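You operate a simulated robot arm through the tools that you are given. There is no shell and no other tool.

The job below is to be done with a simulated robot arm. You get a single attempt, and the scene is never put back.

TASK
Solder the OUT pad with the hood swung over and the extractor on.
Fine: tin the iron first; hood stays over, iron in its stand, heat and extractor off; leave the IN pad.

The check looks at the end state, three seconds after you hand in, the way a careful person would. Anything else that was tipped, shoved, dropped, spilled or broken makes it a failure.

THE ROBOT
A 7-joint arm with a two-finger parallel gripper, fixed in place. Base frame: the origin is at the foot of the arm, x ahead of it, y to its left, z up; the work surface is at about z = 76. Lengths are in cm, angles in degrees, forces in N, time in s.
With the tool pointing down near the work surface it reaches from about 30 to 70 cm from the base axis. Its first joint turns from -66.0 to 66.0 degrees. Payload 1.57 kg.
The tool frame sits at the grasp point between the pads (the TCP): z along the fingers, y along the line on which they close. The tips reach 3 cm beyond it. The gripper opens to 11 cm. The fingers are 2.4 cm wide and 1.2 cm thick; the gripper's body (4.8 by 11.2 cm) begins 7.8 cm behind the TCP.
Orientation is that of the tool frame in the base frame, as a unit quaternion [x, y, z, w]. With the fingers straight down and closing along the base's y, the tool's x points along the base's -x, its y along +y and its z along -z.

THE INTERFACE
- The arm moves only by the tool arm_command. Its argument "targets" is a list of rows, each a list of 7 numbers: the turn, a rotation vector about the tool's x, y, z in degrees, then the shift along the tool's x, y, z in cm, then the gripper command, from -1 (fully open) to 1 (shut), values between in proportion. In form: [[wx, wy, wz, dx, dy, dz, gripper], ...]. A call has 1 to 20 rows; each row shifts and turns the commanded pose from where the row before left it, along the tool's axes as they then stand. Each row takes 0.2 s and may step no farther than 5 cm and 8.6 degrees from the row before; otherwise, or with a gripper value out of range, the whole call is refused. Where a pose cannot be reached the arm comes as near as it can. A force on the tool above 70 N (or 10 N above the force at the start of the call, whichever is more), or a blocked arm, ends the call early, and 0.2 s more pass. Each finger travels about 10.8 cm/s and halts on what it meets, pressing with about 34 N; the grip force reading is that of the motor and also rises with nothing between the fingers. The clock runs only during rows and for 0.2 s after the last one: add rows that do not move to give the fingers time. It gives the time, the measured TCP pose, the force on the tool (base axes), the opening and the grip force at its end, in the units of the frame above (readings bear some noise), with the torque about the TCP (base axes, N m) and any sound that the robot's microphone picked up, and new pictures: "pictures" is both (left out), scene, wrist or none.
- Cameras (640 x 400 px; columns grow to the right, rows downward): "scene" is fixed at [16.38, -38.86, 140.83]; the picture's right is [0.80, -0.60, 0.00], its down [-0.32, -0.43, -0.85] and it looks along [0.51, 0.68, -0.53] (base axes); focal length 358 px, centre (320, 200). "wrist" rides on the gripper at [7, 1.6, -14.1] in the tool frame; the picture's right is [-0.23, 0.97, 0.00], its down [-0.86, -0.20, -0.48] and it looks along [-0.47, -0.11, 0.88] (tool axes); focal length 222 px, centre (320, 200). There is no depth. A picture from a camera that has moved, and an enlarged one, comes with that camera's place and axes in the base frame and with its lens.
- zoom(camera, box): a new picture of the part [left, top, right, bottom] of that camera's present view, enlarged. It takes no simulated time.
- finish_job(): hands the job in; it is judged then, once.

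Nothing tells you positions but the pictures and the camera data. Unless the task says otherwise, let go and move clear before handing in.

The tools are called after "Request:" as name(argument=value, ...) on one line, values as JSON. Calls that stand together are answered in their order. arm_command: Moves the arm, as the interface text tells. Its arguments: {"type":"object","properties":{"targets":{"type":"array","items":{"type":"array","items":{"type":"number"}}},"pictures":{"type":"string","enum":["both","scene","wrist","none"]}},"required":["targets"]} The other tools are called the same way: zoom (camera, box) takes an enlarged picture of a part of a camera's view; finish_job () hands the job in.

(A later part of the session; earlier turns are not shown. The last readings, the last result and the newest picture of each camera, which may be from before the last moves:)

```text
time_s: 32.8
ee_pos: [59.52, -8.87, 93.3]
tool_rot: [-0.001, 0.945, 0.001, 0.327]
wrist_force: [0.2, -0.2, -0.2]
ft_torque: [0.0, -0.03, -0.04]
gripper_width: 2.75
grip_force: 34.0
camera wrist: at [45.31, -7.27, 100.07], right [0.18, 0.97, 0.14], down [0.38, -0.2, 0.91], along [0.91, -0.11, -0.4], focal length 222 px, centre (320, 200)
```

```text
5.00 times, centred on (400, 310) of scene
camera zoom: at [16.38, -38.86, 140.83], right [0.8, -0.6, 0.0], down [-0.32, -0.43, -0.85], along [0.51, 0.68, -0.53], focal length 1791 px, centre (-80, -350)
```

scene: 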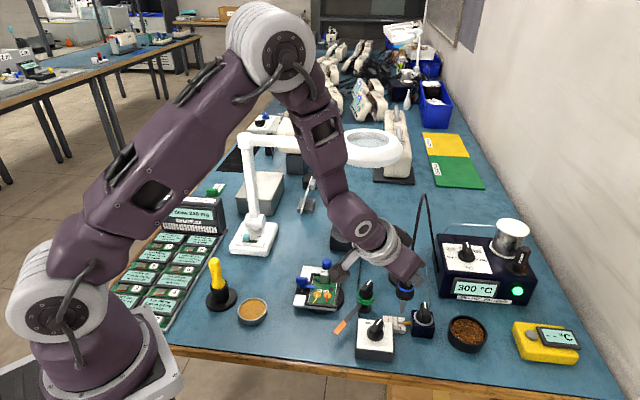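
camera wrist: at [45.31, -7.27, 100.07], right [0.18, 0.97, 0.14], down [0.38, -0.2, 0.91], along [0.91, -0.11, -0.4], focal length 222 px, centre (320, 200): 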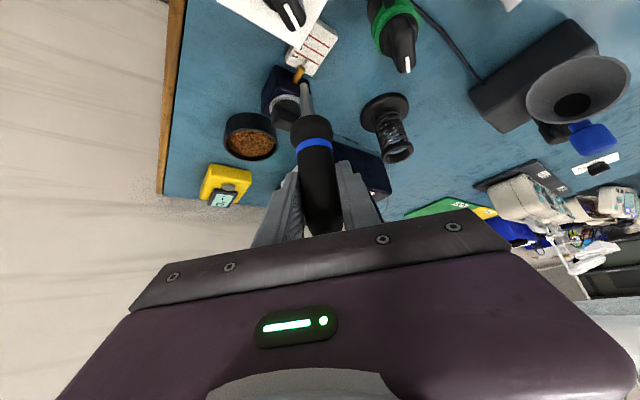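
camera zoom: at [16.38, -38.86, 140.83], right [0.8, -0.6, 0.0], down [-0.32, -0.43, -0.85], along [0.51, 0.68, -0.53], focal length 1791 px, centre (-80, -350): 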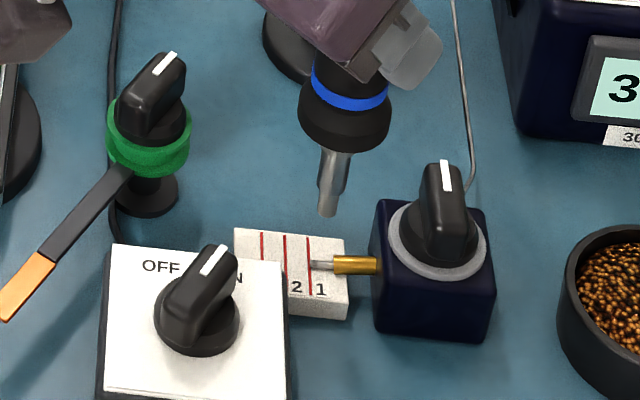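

Tip and wire line up: a straight descent of about 3 cm puts the tip on the wire between its end and the nozzle. I'll come down most of the way and look again.

Request:
arm_command(targets=[[0, 0, 0, 0.865, 0, 1.1, 1], [0, 0, 0, 0.556, 0, 0.707, 1], [0, 0, 0, 0, 0, 0, 1]], pictures="both")

Request:
zoom(camera="scene", box=[375, 290, 435, 340])

Request:
zoom(camera="wrist", box=[260, 50, 360, 130])

```text
time_s: 33.6
ee_pos: [59.43, -8.84, 91.0]
tool_rot: [-0.002, 0.945, 0.0, 0.327]
wrist_force: [0.2, -0.3, -1.2]
ft_torque: [0.03, 0.04, -0.01]
gripper_width: 2.74
grip_force: 34.7
camera wrist: at [45.3, -7.27, 97.81], right [0.18, 0.97, 0.14], down [0.38, -0.2, 0.91], along [0.91, -0.11, -0.4], focal length 222 px, centre (320, 200)
```

scene: 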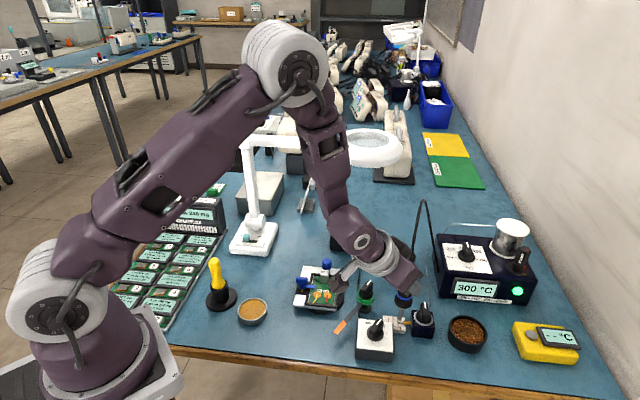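
wrist: 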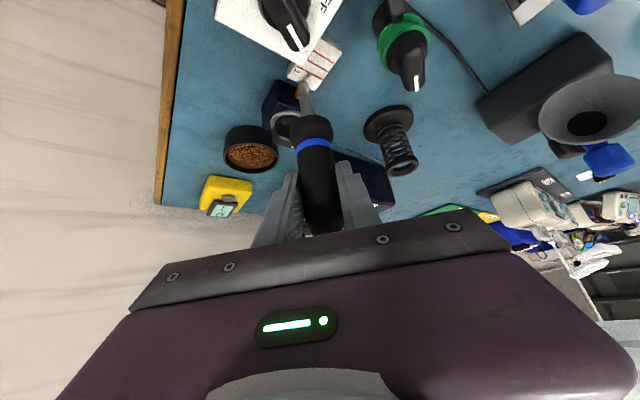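

```text
8.00 times, centred on (405, 315) of scene
camera zoom: at [16.38, -38.86, 140.83], right [0.8, -0.6, 0.0], down [-0.32, -0.43, -0.85], along [0.51, 0.68, -0.53], focal length 2866 px, centre (-360, -720)
```

zoom: 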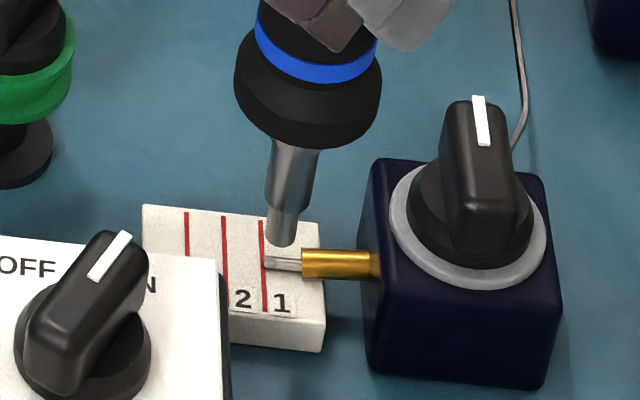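

```text
5.00 times, centred on (310, 90) of wrist
camera zoom: at [45.3, -7.27, 97.81], right [0.18, 0.97, 0.14], down [0.38, -0.2, 0.91], along [0.91, -0.11, -0.4], focal length 1111 px, centre (370, 750)
```

zoom: 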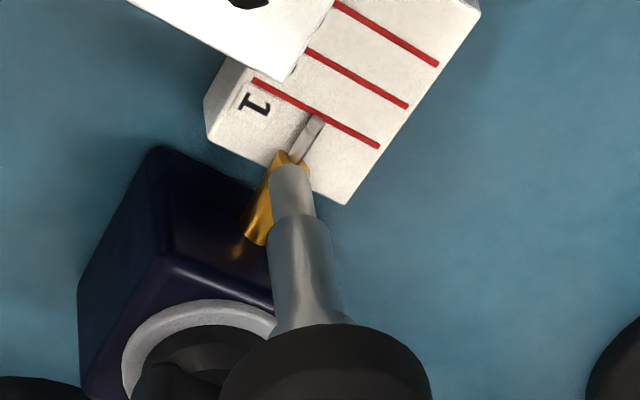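

Comparing both views, the wire is still about 1.6 cm lower and 0.65 cm farther out than the tip. I'll correct and close most of that gap.

Request:
arm_command(targets=[[0, 0, 0, -0.2, 0.25, 0.5, 1], [0, 0, 0, 0.346, 0, 0.657, 1], [0, 0, 0, 0, 0, 0, 1]], pictures="none")

Request:
zoom(camera="scene", box=[375, 290, 435, 340])

Request:
zoom(camera="wrist", box=[260, 50, 360, 130])

```text
time_s: 34.4
ee_pos: [60.17, -8.68, 90.02]
tool_rot: [0.0, 0.945, -0.001, 0.327]
wrist_force: [0.6, -0.2, -0.9]
ft_torque: [-0.02, 0.01, -0.01]
gripper_width: 2.75
grip_force: 34.2
```

```text
8.00 times, centred on (405, 315) of scene
camera zoom: at [16.38, -38.86, 140.83], right [0.8, -0.6, 0.0], down [-0.32, -0.43, -0.85], along [0.51, 0.68, -0.53], focal length 2866 px, centre (-360, -720)
```

zoom: 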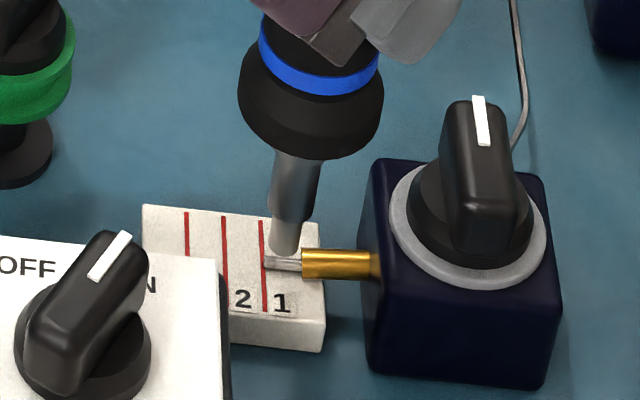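

```text
5.00 times, centred on (310, 90) of wrist
camera zoom: at [45.87, -7.02, 96.79], right [0.18, 0.97, 0.14], down [0.38, -0.2, 0.91], along [0.91, -0.11, -0.4], focal length 1111 px, centre (370, 750)
```

zoom: 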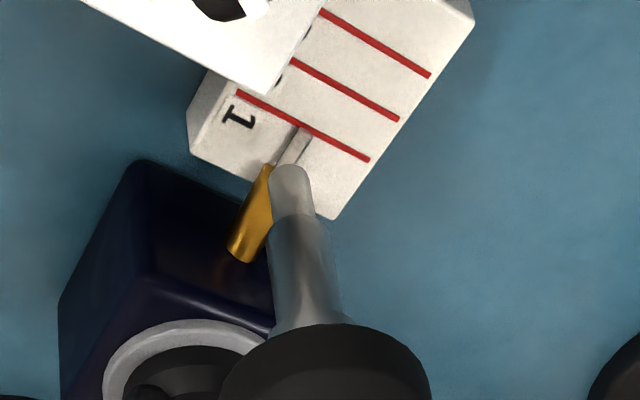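

Request:
arm_command(targets=[[0, 0, 0, 0.308, 0.22, 0.521, 1], [0, 0, 0, 0, 0, 0, 1]], pictures="none")

Request:
zoom(camera="scene", box=[375, 290, 435, 340])

Request:
zoom(camera="wrist", box=[260, 50, 360, 130])

```text
time_s: 35.0
ee_pos: [60.25, -8.55, 89.39]
tool_rot: [0.0, 0.945, -0.001, 0.328]
wrist_force: [-0.1, -0.3, -1.1]
ft_torque: [-0.01, 0.04, -0.01]
gripper_width: 2.74
grip_force: 33.4
```

```text
8.00 times, centred on (405, 315) of scene
camera zoom: at [16.38, -38.86, 140.83], right [0.8, -0.6, 0.0], down [-0.32, -0.43, -0.85], along [0.51, 0.68, -0.53], focal length 2866 px, centre (-360, -720)
```

zoom: 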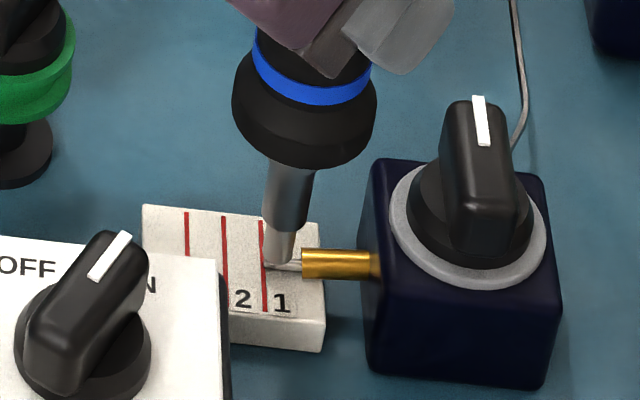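

```text
5.00 times, centred on (310, 90) of wrist
camera zoom: at [45.96, -6.82, 96.19], right [0.18, 0.97, 0.14], down [0.38, -0.2, 0.91], along [0.91, -0.11, -0.4], focal length 1111 px, centre (370, 750)
```

zoom: 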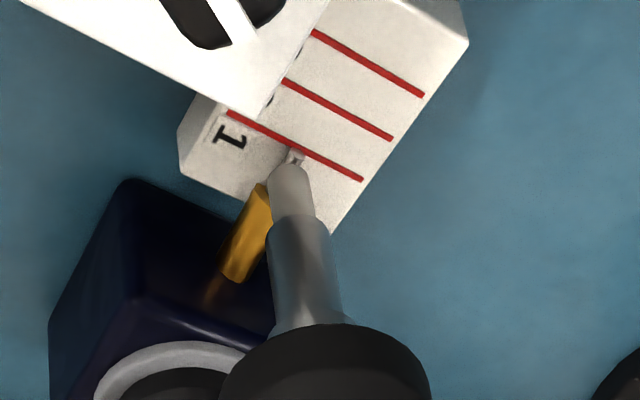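

Request:
arm_command(targets=[[0, 0, 0, 0.155, 0.0, 0.197, 1], [0, 0, 0, 0, 0, 0, 1], [0, 0, 0, 0, 0, 0, 1]], pictures="none")

Request:
zoom(camera="scene", box=[375, 290, 435, 340])

Request:
zoom(camera="wrist", box=[260, 50, 360, 130])

```text
time_s: 35.8
ee_pos: [60.14, -8.44, 89.03]
tool_rot: [-0.001, 0.945, 0.0, 0.327]
wrist_force: [-0.1, -0.1, -1.8]
ft_torque: [-0.02, 0.02, 0.05]
gripper_width: 2.7
grip_force: 34.5
```

```text
8.00 times, centred on (405, 315) of scene
camera zoom: at [16.38, -38.86, 140.83], right [0.8, -0.6, 0.0], down [-0.32, -0.43, -0.85], along [0.51, 0.68, -0.53], focal length 2866 px, centre (-360, -720)
```

zoom: 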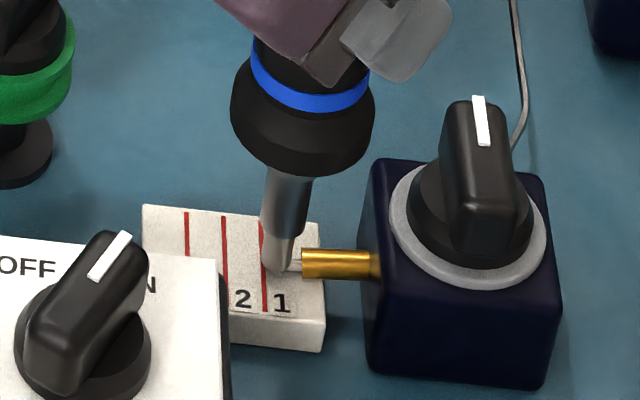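

```text
5.00 times, centred on (310, 90) of wrist
camera zoom: at [45.94, -6.82, 95.93], right [0.18, 0.97, 0.14], down [0.38, -0.2, 0.91], along [0.91, -0.11, -0.4], focal length 1111 px, centre (370, 750)
```

zoom: 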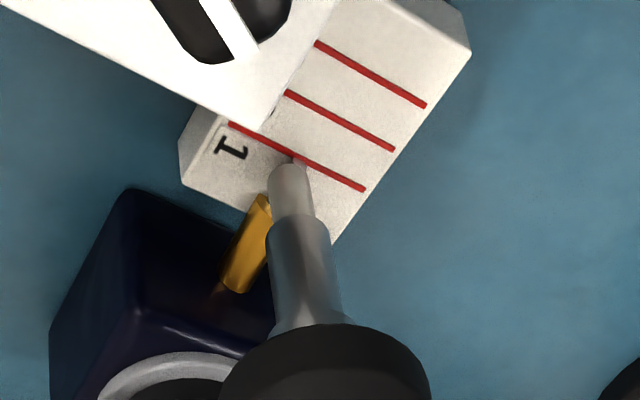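

Request:
arm_command(targets=[[0, 0, 0, 0.06, 0.0, 0.08, 1], [0, 0, 0, 0, 0, 0, 1], [0, 0, 0, 0, 0, 0, 1], [0, 0, 0, 0, 0, 0, 1], [0, 0, 0, 0, 0, 0, 1]], pictures="both")

Request:
zoom(camera="scene", box=[375, 290, 435, 340])

Request:
zoom(camera="wrist", box=[260, 50, 360, 130])

```text
time_s: 37.0
ee_pos: [60.14, -8.52, 89.05]
tool_rot: [0.0, 0.945, -0.001, 0.328]
wrist_force: [0.4, 0.3, -1.4]
ft_torque: [0.01, -0.05, 0.0]
gripper_width: 2.73
grip_force: 34.2
camera wrist: at [45.95, -6.8, 95.84], right [0.18, 0.97, 0.14], down [0.38, -0.2, 0.91], along [0.91, -0.11, -0.4], focal length 222 px, centre (320, 200)
```

scene: 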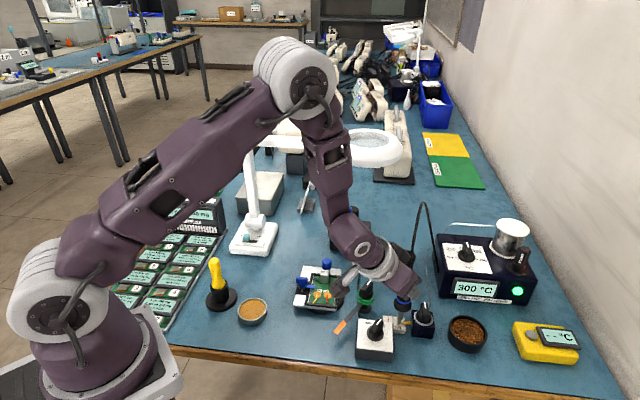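
wrist: 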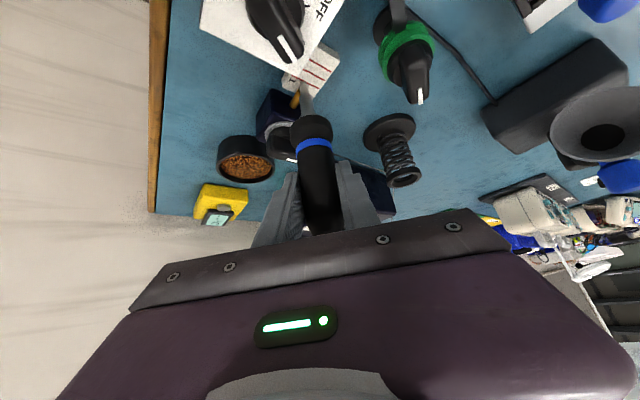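

```text
8.00 times, centred on (405, 315) of scene
camera zoom: at [16.38, -38.86, 140.83], right [0.8, -0.6, 0.0], down [-0.32, -0.43, -0.85], along [0.51, 0.68, -0.53], focal length 2866 px, centre (-360, -720)
```

zoom: 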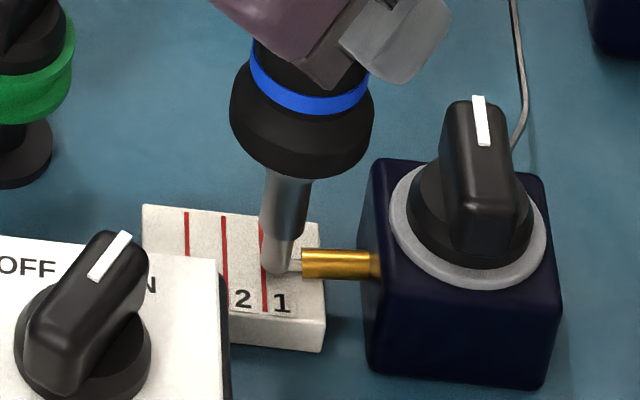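

```text
5.00 times, centred on (310, 90) of wrist
camera zoom: at [45.95, -6.8, 95.84], right [0.18, 0.97, 0.14], down [0.38, -0.2, 0.91], along [0.91, -0.11, -0.4], focal length 1111 px, centre (370, 750)
```

zoom: 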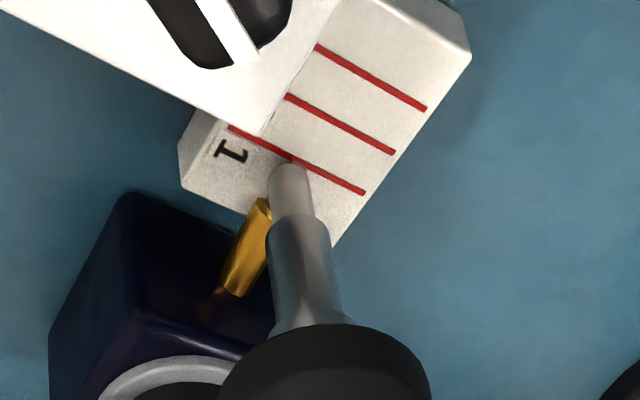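

Request:
zoom(camera="scene", box=[400, 312, 424, 328])

Request:
zoom(camera="wrist", box=[290, 70, 320, 100])

```text
16.00 times, centred on (412, 320) of scene
camera zoom: at [16.38, -38.86, 140.83], right [0.8, -0.6, 0.0], down [-0.32, -0.43, -0.85], along [0.51, 0.68, -0.53], focal length 5731 px, centre (-1152, -1720)
```

zoom: 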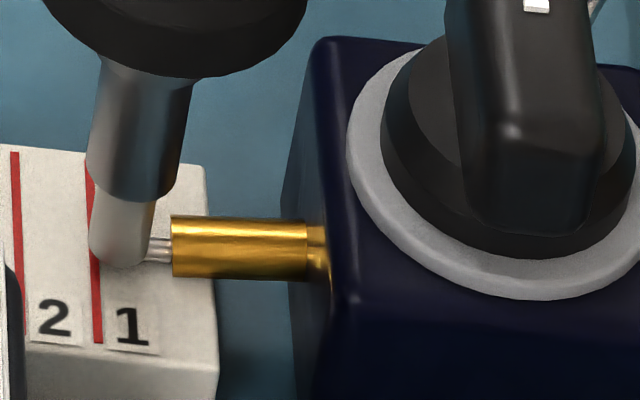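

```text
13.33 times, centred on (305, 85) of wrist
camera zoom: at [45.95, -6.8, 95.84], right [0.18, 0.97, 0.14], down [0.38, -0.2, 0.91], along [0.91, -0.11, -0.4], focal length 2962 px, centre (520, 1733)
```

zoom: 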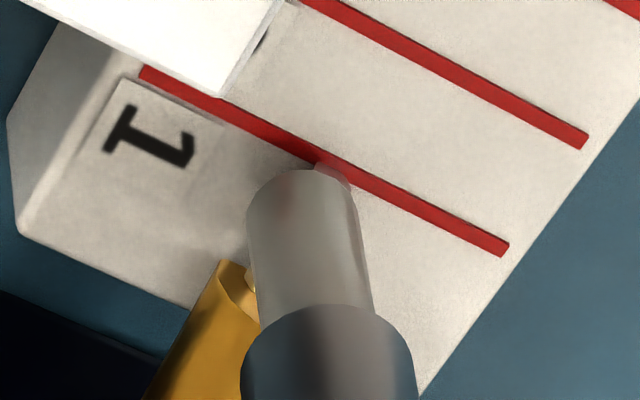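

The tip overlaps the wire in both views, but the wire has not visibly melted yet. I'll press down slightly more and dwell, watching the force and the wire.

Request:
arm_command(targets=[[0, 0, 0, 0.093, 0.0, 0.118, 1], [0, 0, 0, 0, 0, 0, 1], [0, 0, 0, 0, 0, 0, 1], [0, 0, 0, 0, 0, 0, 1], [0, 0, 0, 0, 0, 0, 1], [0, 0, 0, 0, 0, 0, 1]], pictures="none")

Request:
zoom(camera="scene", box=[400, 312, 424, 328])

Request:
zoom(camera="wrist", box=[290, 70, 320, 100])

```text
time_s: 38.4
ee_pos: [60.15, -8.4, 88.81]
tool_rot: [-0.001, 0.945, 0.0, 0.327]
wrist_force: [0.0, -0.2, -0.9]
ft_torque: [0.0, -0.01, -0.01]
gripper_width: 2.71
grip_force: 34.0
```

```text
16.00 times, centred on (412, 320) of scene
camera zoom: at [16.38, -38.86, 140.83], right [0.8, -0.6, 0.0], down [-0.32, -0.43, -0.85], along [0.51, 0.68, -0.53], focal length 5731 px, centre (-1152, -1720)
```

zoom: 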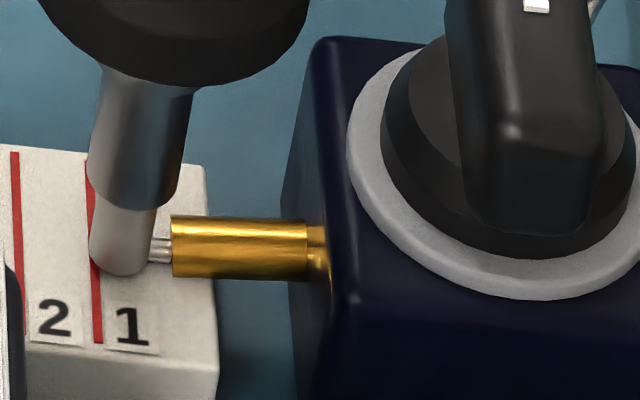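

```text
13.33 times, centred on (305, 85) of wrist
camera zoom: at [45.96, -6.82, 95.68], right [0.18, 0.97, 0.14], down [0.38, -0.2, 0.91], along [0.91, -0.11, -0.4], focal length 2962 px, centre (520, 1733)
```

zoom: 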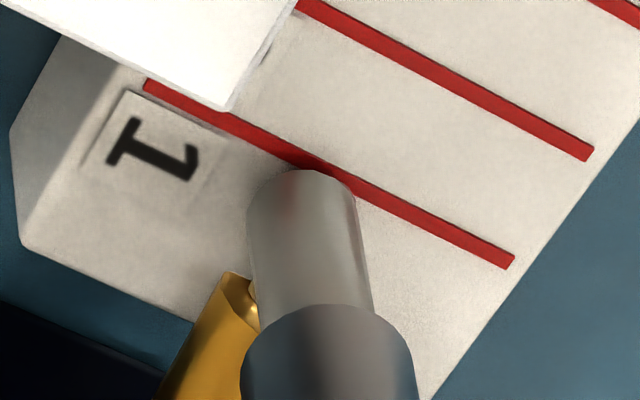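

Request:
arm_command(targets=[[0, 0, 0, -0.618, 0.0, -0.786, 1], [0, 0, 0, -0.927, 0, -1.18, 1], [0, 0, 0, 0, 0, 0, 1]], pictures="none")

Request:
zoom(camera="scene", box=[395, 304, 425, 328])

Request:
zoom(camera="wrist", box=[280, 50, 330, 100])

Request:
zoom(camera="scene", box=[430, 220, 550, 310])

```text
time_s: 39.2
ee_pos: [60.26, -8.48, 91.27]
tool_rot: [0.0, 0.945, -0.001, 0.327]
wrist_force: [0.1, -0.1, -1.6]
ft_torque: [0.0, -0.01, -0.01]
gripper_width: 2.69
grip_force: 33.9
```

```text
16.00 times, centred on (410, 316) of scene
camera zoom: at [16.38, -38.86, 140.83], right [0.8, -0.6, 0.0], down [-0.32, -0.43, -0.85], along [0.51, 0.68, -0.53], focal length 5731 px, centre (-1120, -1656)
```

zoom: 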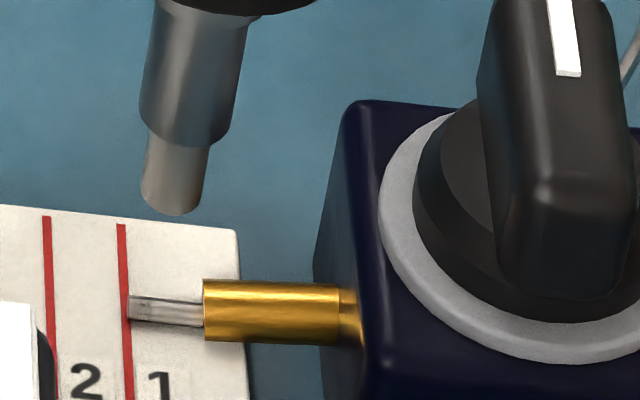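

```text
8.00 times, centred on (305, 75) of wrist
camera zoom: at [45.93, -6.83, 98.2], right [0.18, 0.97, 0.14], down [0.38, -0.2, 0.9], along [0.91, -0.11, -0.4], focal length 1777 px, centre (440, 1200)
```

zoom: 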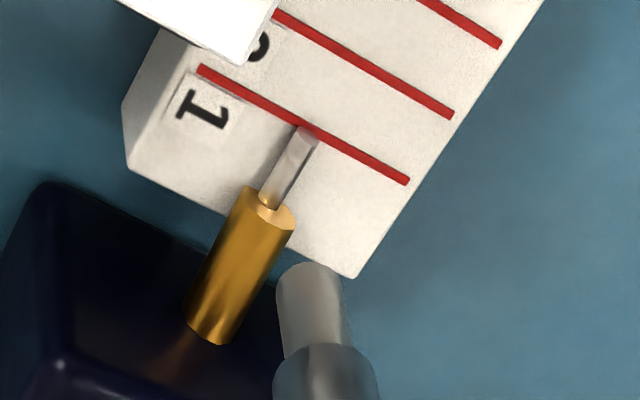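

```text
4.44 times, centred on (490, 265) of scene
camera zoom: at [16.38, -38.86, 140.83], right [0.8, -0.6, 0.0], down [-0.32, -0.43, -0.85], along [0.51, 0.68, -0.53], focal length 1592 px, centre (-436, -89)
```

zoom: 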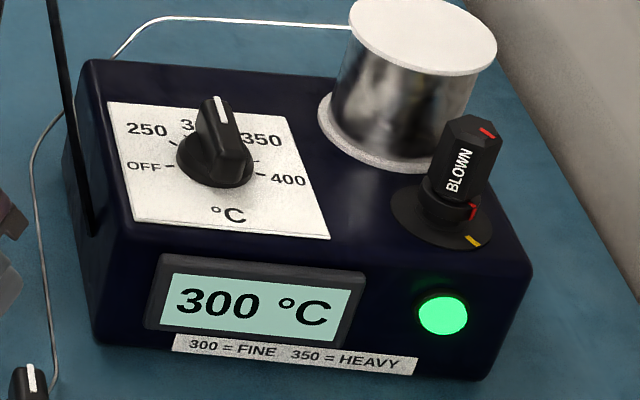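

Request:
zoom(camera="wrist", box=[292, 76, 322, 106])

Request:
zoom(camera="scene", box=[396, 296, 416, 316])

Request:
zoom(camera="scene", box=[505, 235, 540, 285])

```text
13.33 times, centred on (307, 91) of wrist
camera zoom: at [45.93, -6.83, 98.2], right [0.18, 0.97, 0.14], down [0.38, -0.2, 0.9], along [0.91, -0.11, -0.4], focal length 2962 px, centre (493, 1653)
```

zoom: 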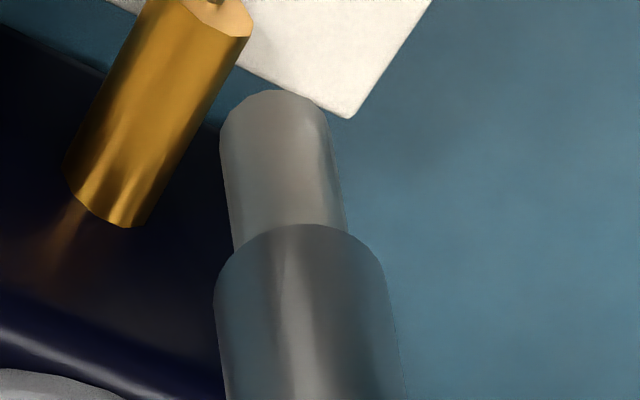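

```text
16.00 times, centred on (406, 306) of scene
camera zoom: at [16.38, -38.86, 140.83], right [0.8, -0.6, 0.0], down [-0.32, -0.43, -0.85], along [0.51, 0.68, -0.53], focal length 5731 px, centre (-1056, -1496)
```

zoom: 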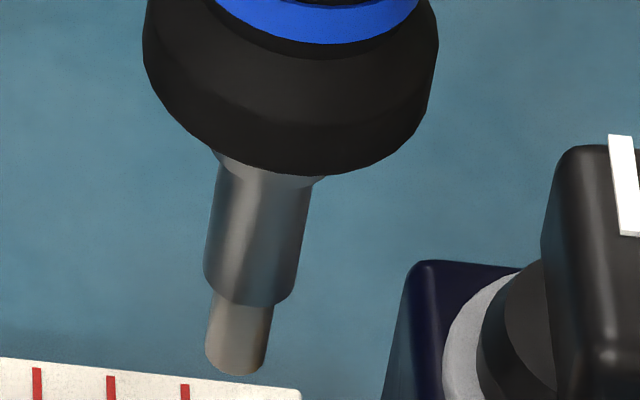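

```text
8.00 times, centred on (522, 260) of scene
camera zoom: at [16.38, -38.86, 140.83], right [0.8, -0.6, 0.0], down [-0.32, -0.43, -0.85], along [0.51, 0.68, -0.53], focal length 2866 px, centre (-1300, -280)
```

zoom: 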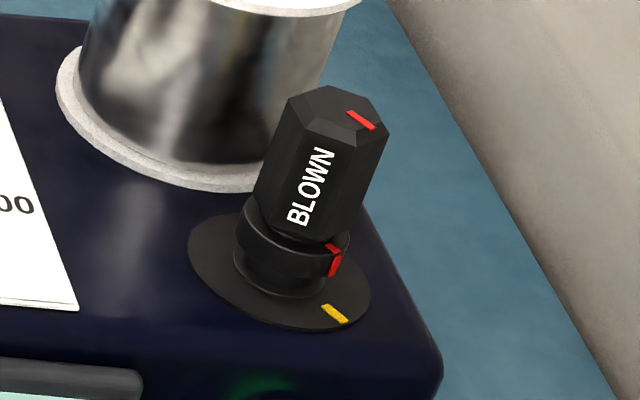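

The contact looked good geometrically, but the wire hasn't changed. I'll put the tip on the middle of the wire again with a clearly longer dwell before drawing any conclusion.

Request:
arm_command(targets=[[0, 0, 0, 0.6, 0.05, 0.86, 1], [0, 0, 0, 0.62, 0, 0.79, 1], [0, 0, 0, 0.05, 0, 0.1, 1], [0, 0, 0, 0, 0, 0, 1], [0, 0, 0, 0, 0, 0, 1], [0, 0, 0, 0, 0, 0, 1], [0, 0, 0, 0, 0, 0, 1], [0, 0, 0, 0, 0, 0, 1], [0, 0, 0, 0, 0, 0, 1], [0, 0, 0, 0, 0, 0, 1], [0, 0, 0, 0, 0, 0, 1], [0, 0, 0, 0, 0, 0, 1], [0, 0, 0, 0, 0, 0, 1], [0, 0, 0, 0, 0, 0, 1], [0, 0, 0, 0, 0, 0, 1], [0, 0, 0, 0, 0, 0, 1], [0, 0, 0, 0, 0, 0, 1], [0, 0, 0, 0, 0, 0, 1]], pictures="none")

Request:
zoom(camera="scene", box=[400, 312, 424, 328])

Request:
zoom(camera="wrist", box=[290, 70, 320, 100])

```text
time_s: 43.0
ee_pos: [60.18, -8.44, 89.19]
tool_rot: [0.0, 0.945, 0.0, 0.328]
wrist_force: [-0.5, 0.2, -0.7]
ft_torque: [0.0, -0.01, -0.03]
gripper_width: 2.71
grip_force: 33.6
```

```text
16.00 times, centred on (412, 320) of scene
camera zoom: at [16.38, -38.86, 140.83], right [0.8, -0.6, 0.0], down [-0.32, -0.43, -0.85], along [0.51, 0.68, -0.53], focal length 5731 px, centre (-1152, -1720)
```

zoom: 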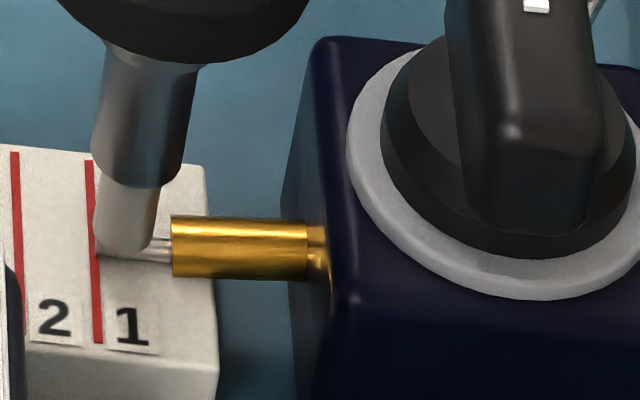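

```text
13.33 times, centred on (305, 85) of wrist
camera zoom: at [45.99, -6.8, 96.07], right [0.18, 0.97, 0.14], down [0.38, -0.2, 0.91], along [0.91, -0.11, -0.4], focal length 2962 px, centre (520, 1733)
```

zoom: 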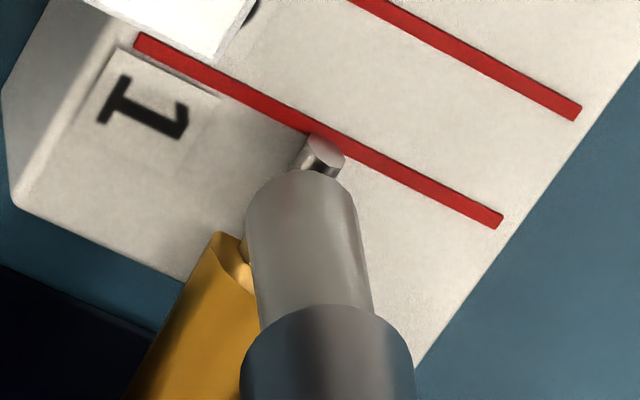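

Three seconds on the wire and still no melting, so either contact detection is finer than I think or the tip is not really hot. The yellow thermometer's sensor disc at about (78.1, -27.1, 79.6) can settle that; I'll lift off and carry the tip towards it.

Request:
arm_command(targets=[[0, 0, 0, -1.236, 0, -1.572, 1], [0, 0, 0, -2.0, 0, -2.54, 1], [0, 0, 0, -2.0, 0, -2.54, 1], [0, 0, 0, -1.5, 0, -1.9, 1], [3.91, 0, 4.98, 0, 0, 0, 1], [3.91, 0, 4.98, 0, 0, 0, 1], [3.91, 0, 4.98, 0, 0, 0, 1], [0, 0, 0, 0, 0, 0, 1]], pictures="both")

Request:
zoom(camera="scene", box=[370, 250, 450, 340])

```text
time_s: 44.8
ee_pos: [60.17, -8.42, 100.06]
tool_rot: [0.155, 0.932, -0.053, 0.323]
wrist_force: [0.3, 0.4, -0.8]
ft_torque: [-0.01, -0.03, 0.0]
gripper_width: 2.65
grip_force: 34.3
camera wrist: at [47.35, -2.21, 106.96], right [0.49, 0.86, 0.14], down [0.29, -0.31, 0.91], along [0.82, -0.4, -0.4], focal length 222 px, centre (320, 200)
```

scene: 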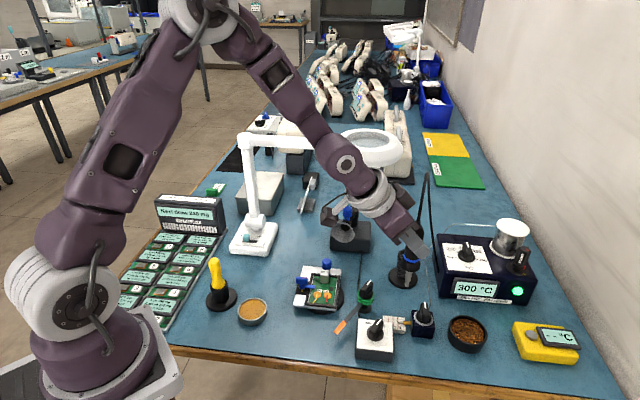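
wrist: 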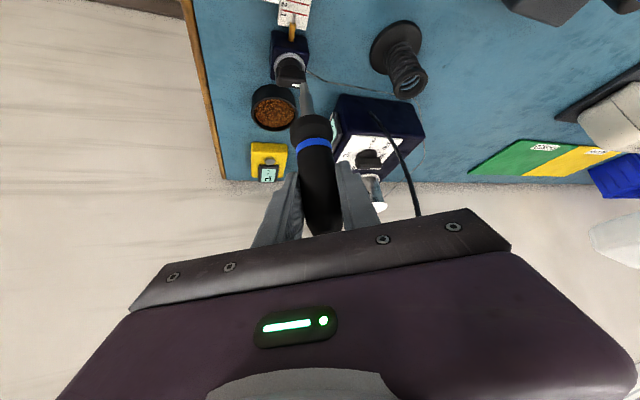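

```text
4.44 times, centred on (410, 295) of scene
camera zoom: at [16.38, -38.86, 140.83], right [0.8, -0.6, 0.0], down [-0.32, -0.43, -0.85], along [0.51, 0.68, -0.53], focal length 1592 px, centre (-80, -222)
```

zoom: 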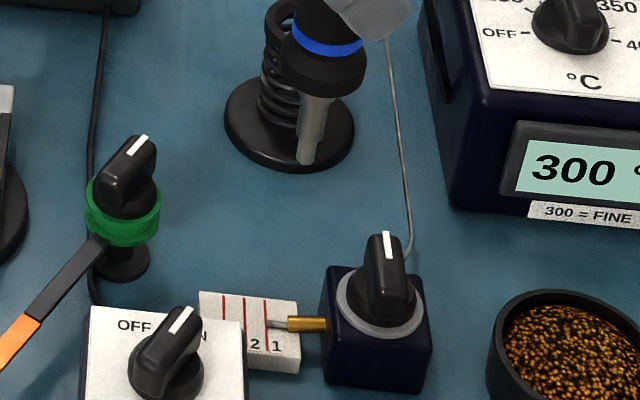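

Request:
arm_command(targets=[[0, 0, 0, -2.07, -2.82, 2.26, 1], [0, 0, 0, -2.07, -2.82, 2.26, 1], [0, 0, 0, -2.07, -2.82, 2.26, 1], [0, 0, 0, -2.07, -2.82, 2.26, 1], [0, -6.75, 0, 0, 0, 0, 1], [0, -6.75, 0, 0, 0, 0, 1], [0, -6.75, 0, 0, 0, 0, 1], [0, -6.75, 0, 0, 0, 0, 1], [0, 0, 0, 0, 0, 0, 1]], pictures="both")

```text
time_s: 46.8
ee_pos: [68.08, -23.06, 98.23]
tool_rot: [0.138, 0.83, -0.089, 0.533]
wrist_force: [0.0, 0.0, -1.4]
ft_torque: [0.03, 0.03, 0.02]
gripper_width: 2.72
grip_force: 33.9
camera wrist: at [53.68, -16.32, 97.77], right [0.41, 0.89, 0.21], down [-0.14, -0.16, 0.98], along [0.9, -0.42, 0.06], focal length 222 px, centre (320, 200)
```

scene: 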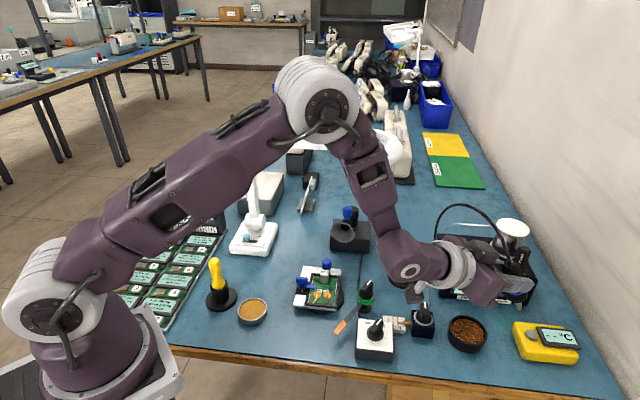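
wrist: 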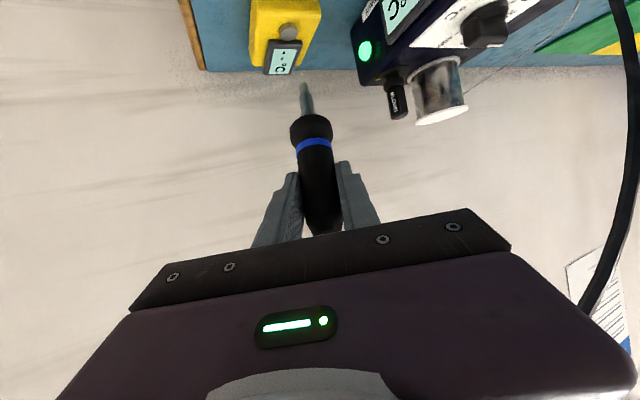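

The arm reaches fine here. I'll bring the tip to about 2 cm above the thermometer disc and check alignment.

Request:
arm_command(targets=[[0, 0, 0, 1.295, -0.187, 2.658, 1], [0, 0, 0, 1.295, -0.187, 2.658, 1], [0, 0, 0, 1.295, -0.187, 2.658, 1], [0, 0, 0, 0, 0, 0, 1]], pictures="both")

Request:
zoom(camera="scene", box=[490, 290, 610, 380])

Request:
zoom(camera="wrist", box=[240, 20, 380, 130])

```text
time_s: 47.8
ee_pos: [73.16, -25.31, 91.18]
tool_rot: [0.139, 0.831, -0.09, 0.531]
wrist_force: [0.3, -0.3, -0.3]
ft_torque: [0.01, 0.01, 0.03]
gripper_width: 2.7
grip_force: 34.3
camera wrist: at [58.85, -18.6, 90.87], right [0.41, 0.89, 0.21], down [-0.14, -0.16, 0.98], along [0.9, -0.42, 0.06], focal length 222 px, centre (320, 200)
```

scene: 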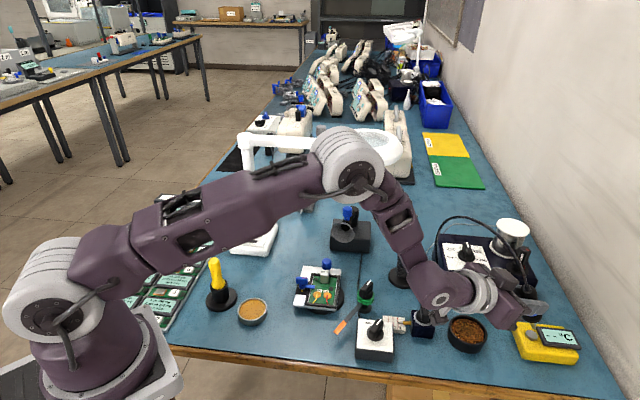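
wrist: 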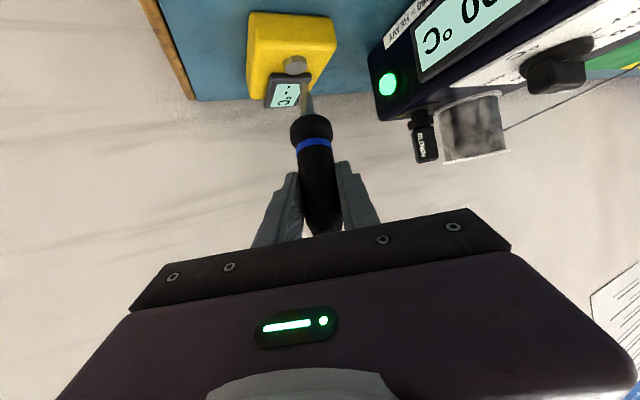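

```text
4.44 times, centred on (550, 335) of scene
camera zoom: at [16.38, -38.86, 140.83], right [0.8, -0.6, 0.0], down [-0.32, -0.43, -0.85], along [0.51, 0.68, -0.53], focal length 1592 px, centre (-702, -400)
```

zoom: 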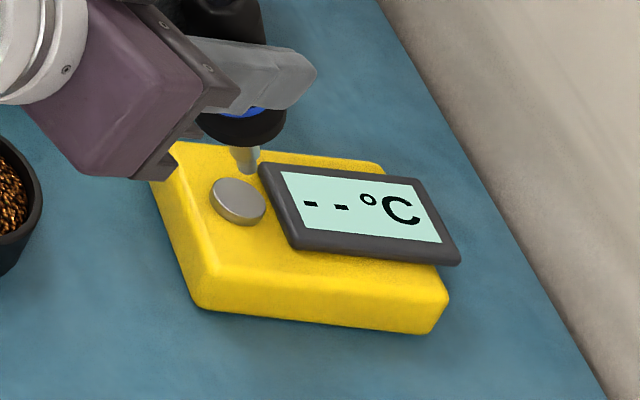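

```text
3.64 times, centred on (310, 75) of wrist
camera zoom: at [58.85, -18.6, 90.87], right [0.41, 0.89, 0.21], down [-0.14, -0.16, 0.98], along [0.9, -0.42, 0.06], focal length 808 px, centre (356, 654)
```

zoom: 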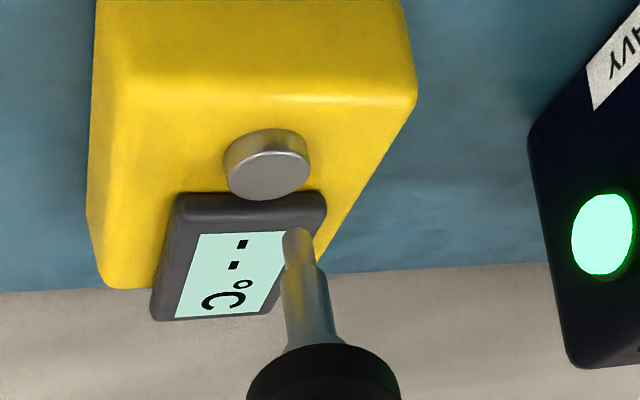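

Request:
arm_command(targets=[[0, 0, 0, 0.668, -0.177, 0.163, 1], [0, 0, 0, 0.668, -0.177, 0.163, 1], [0, 0, 0, 0, 0, 0, 1], [0, 0, 0, 0, 0, 0, 1]], pictures="none")

Request:
zoom(camera="scene", box=[490, 290, 610, 380])

Request:
zoom(camera="wrist", box=[240, 20, 380, 130])

```text
time_s: 48.8
ee_pos: [72.75, -25.61, 90.07]
tool_rot: [0.138, 0.831, -0.089, 0.531]
wrist_force: [0.7, 0.1, -0.3]
ft_torque: [0.02, 0.01, 0.01]
gripper_width: 2.7
grip_force: 34.1
```

```text
4.44 times, centred on (550, 335) of scene
camera zoom: at [16.38, -38.86, 140.83], right [0.8, -0.6, 0.0], down [-0.32, -0.43, -0.85], along [0.51, 0.68, -0.53], focal length 1592 px, centre (-702, -400)
```

zoom: 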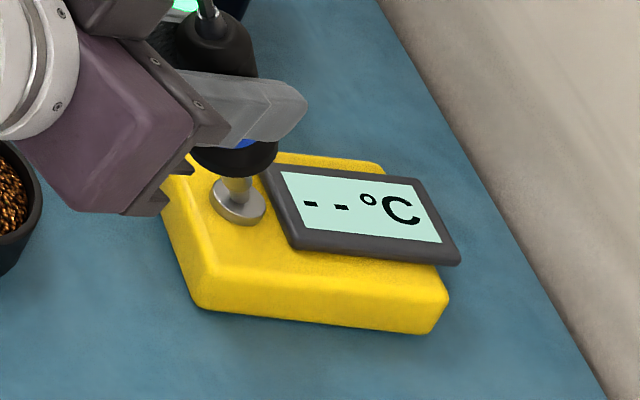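

```text
3.64 times, centred on (310, 75) of wrist
camera zoom: at [58.44, -18.9, 89.53], right [0.41, 0.89, 0.21], down [-0.14, -0.16, 0.98], along [0.9, -0.42, 0.06], focal length 808 px, centre (356, 654)
```

zoom: 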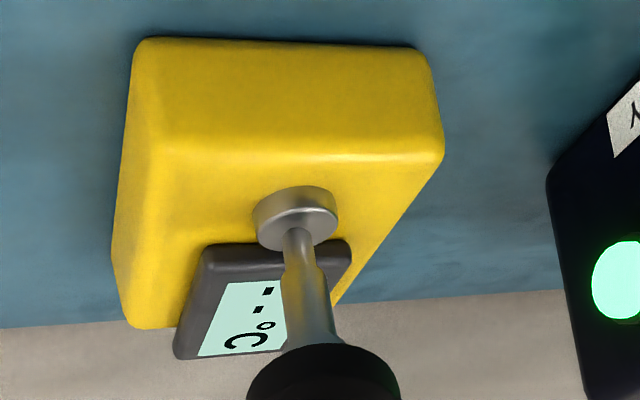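

Request:
arm_command(targets=[[0, 0, 0, 0.18, 0, 0.083, 1], [0, 0, 0, 0, 0, 0, 1], [0, 0, 0, 0, 0, 0, 1], [0, 0, 0, 0, 0, 0, 1]], pictures="none")

Request:
zoom(camera="scene", box=[490, 290, 610, 380])

Request:
zoom(camera="wrist", box=[240, 20, 380, 130])

```text
time_s: 49.8
ee_pos: [72.81, -25.61, 89.88]
tool_rot: [0.138, 0.83, -0.089, 0.533]
wrist_force: [0.3, 0.1, 8.0]
ft_torque: [-0.04, -0.45, 0.07]
gripper_width: 2.73
grip_force: 33.9
```

```text
4.44 times, centred on (550, 335) of scene
camera zoom: at [16.36, -38.85, 140.84], right [0.8, -0.6, 0.0], down [-0.32, -0.43, -0.85], along [0.51, 0.68, -0.53], focal length 1592 px, centre (-702, -400)
```

zoom: 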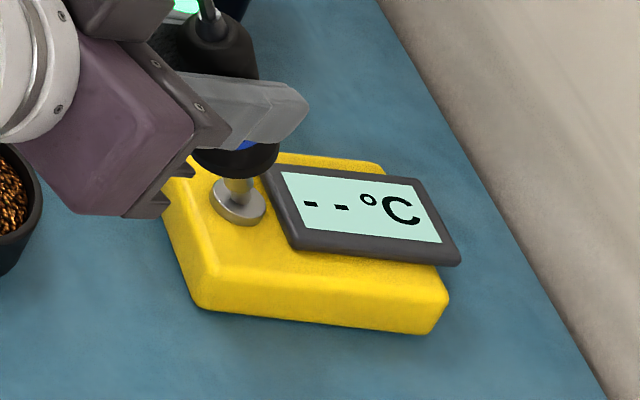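

```text
3.64 times, centred on (310, 75) of wrist
camera zoom: at [58.46, -18.94, 89.42], right [0.41, 0.89, 0.21], down [-0.14, -0.16, 0.98], along [0.9, -0.42, 0.06], focal length 808 px, centre (356, 654)
```

zoom: 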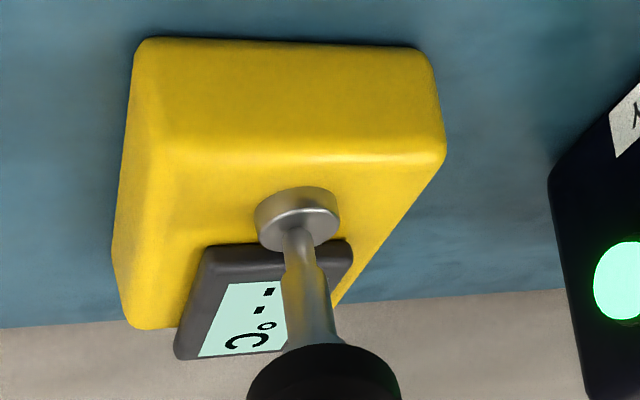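

The tip is on the disc with about 8 N of contact. I'll hold a few seconds to let the thermometer settle.

Request:
arm_command(targets=[[0, 0, 0, 0, 0, 0, 1], [0, 0, 0, 0, 0, 0, 1], [0, 0, 0, 0, 0, 0, 1], [0, 0, 0, 0, 0, 0, 1], [0, 0, 0, 0, 0, 0, 1], [0, 0, 0, 0, 0, 0, 1], [0, 0, 0, 0, 0, 0, 1], [0, 0, 0, 0, 0, 0, 1], [0, 0, 0, 0, 0, 0, 1], [0, 0, 0, 0, 0, 0, 1]], pictures="none")

Request:
zoom(camera="scene", box=[490, 290, 610, 380])

```text
time_s: 52.0
ee_pos: [72.66, -25.59, 89.67]
tool_rot: [0.139, 0.831, -0.089, 0.531]
wrist_force: [-0.9, 0.6, 13.5]
ft_torque: [-0.21, -0.62, 0.01]
gripper_width: 2.7
grip_force: 34.3
```

```text
4.44 times, centred on (550, 335) of scene
camera zoom: at [16.34, -38.84, 140.84], right [0.8, -0.6, 0.0], down [-0.32, -0.43, -0.85], along [0.51, 0.68, -0.53], focal length 1592 px, centre (-702, -400)
```

zoom: 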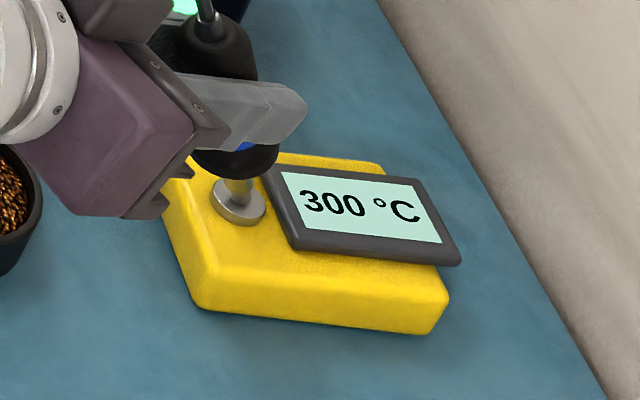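

The thermometer reads 300 °C, so the iron is hot and at the right setting; it just needs proper contact with the wire. I'll lift off and carry the tip back towards the feeder.

Request:
arm_command(targets=[[0, 0, 0, -0.91, 0, -0.416, 1], [0, 0, 0, -1.82, 0, -0.83, 1], [0, 0, 0, -1.5, 0.18, -2.6, 1], [0, 0, 0, -1.5, 0.18, -2.6, 1], [0, 0, 0, -1.3, 0.18, -2.2, 1], [0, 6.75, 0, 0, 0, 0, 1], [0, 6.75, 0, 0, 0, 0, 1], [0, 6.75, 0, 0, 0, 0, 1], [0, 6.75, 0, 0, 0, 0, 1], [0, 0, 0, 0, 0, 0, 1]], pictures="both")

Request:
zoom(camera="wrist", box=[250, 60, 370, 160])

Request:
zoom(camera="scene", box=[490, 290, 610, 380])

```text
time_s: 54.2
ee_pos: [68.42, -23.44, 99.76]
tool_rot: [0.156, 0.932, -0.054, 0.323]
wrist_force: [-1.3, 0.6, -1.5]
ft_torque: [-0.03, -0.01, -0.02]
gripper_width: 2.7
grip_force: 33.9
camera wrist: at [55.42, -17.36, 106.56], right [0.49, 0.86, 0.14], down [0.29, -0.31, 0.9], along [0.82, -0.4, -0.4], focal length 222 px, centre (320, 200)
```

scene: 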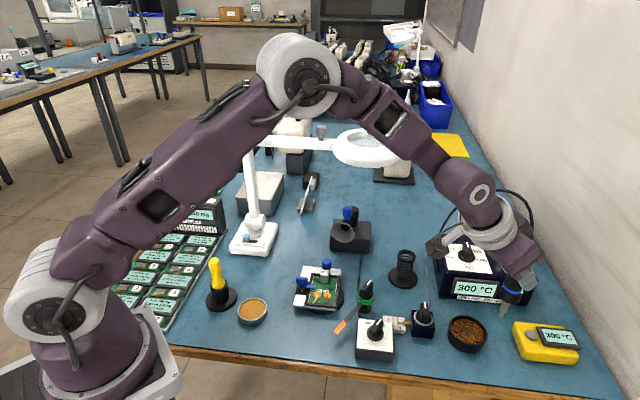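
wrist: 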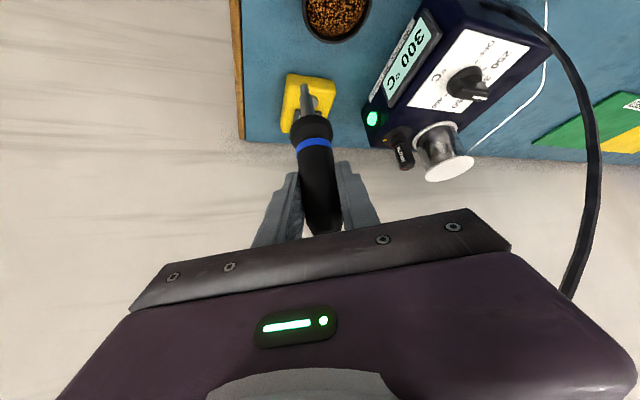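

```text
4.00 times, centred on (310, 110) of wrist
camera zoom: at [55.42, -17.36, 106.56], right [0.49, 0.86, 0.14], down [0.29, -0.31, 0.9], along [0.82, -0.4, -0.4], focal length 888 px, centre (360, 560)
```

zoom: 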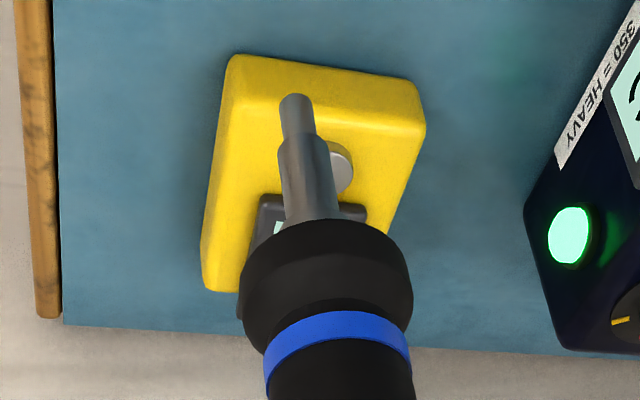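

```text
4.44 times, centred on (550, 335) of scene
camera zoom: at [16.38, -38.86, 140.83], right [0.8, -0.6, 0.0], down [-0.32, -0.43, -0.85], along [0.51, 0.68, -0.53], focal length 1592 px, centre (-702, -400)
```

zoom: 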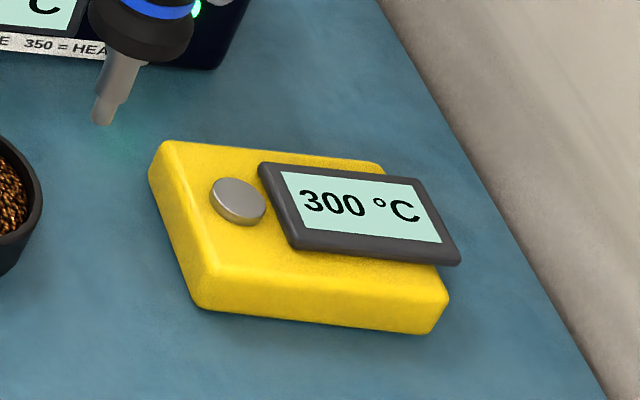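

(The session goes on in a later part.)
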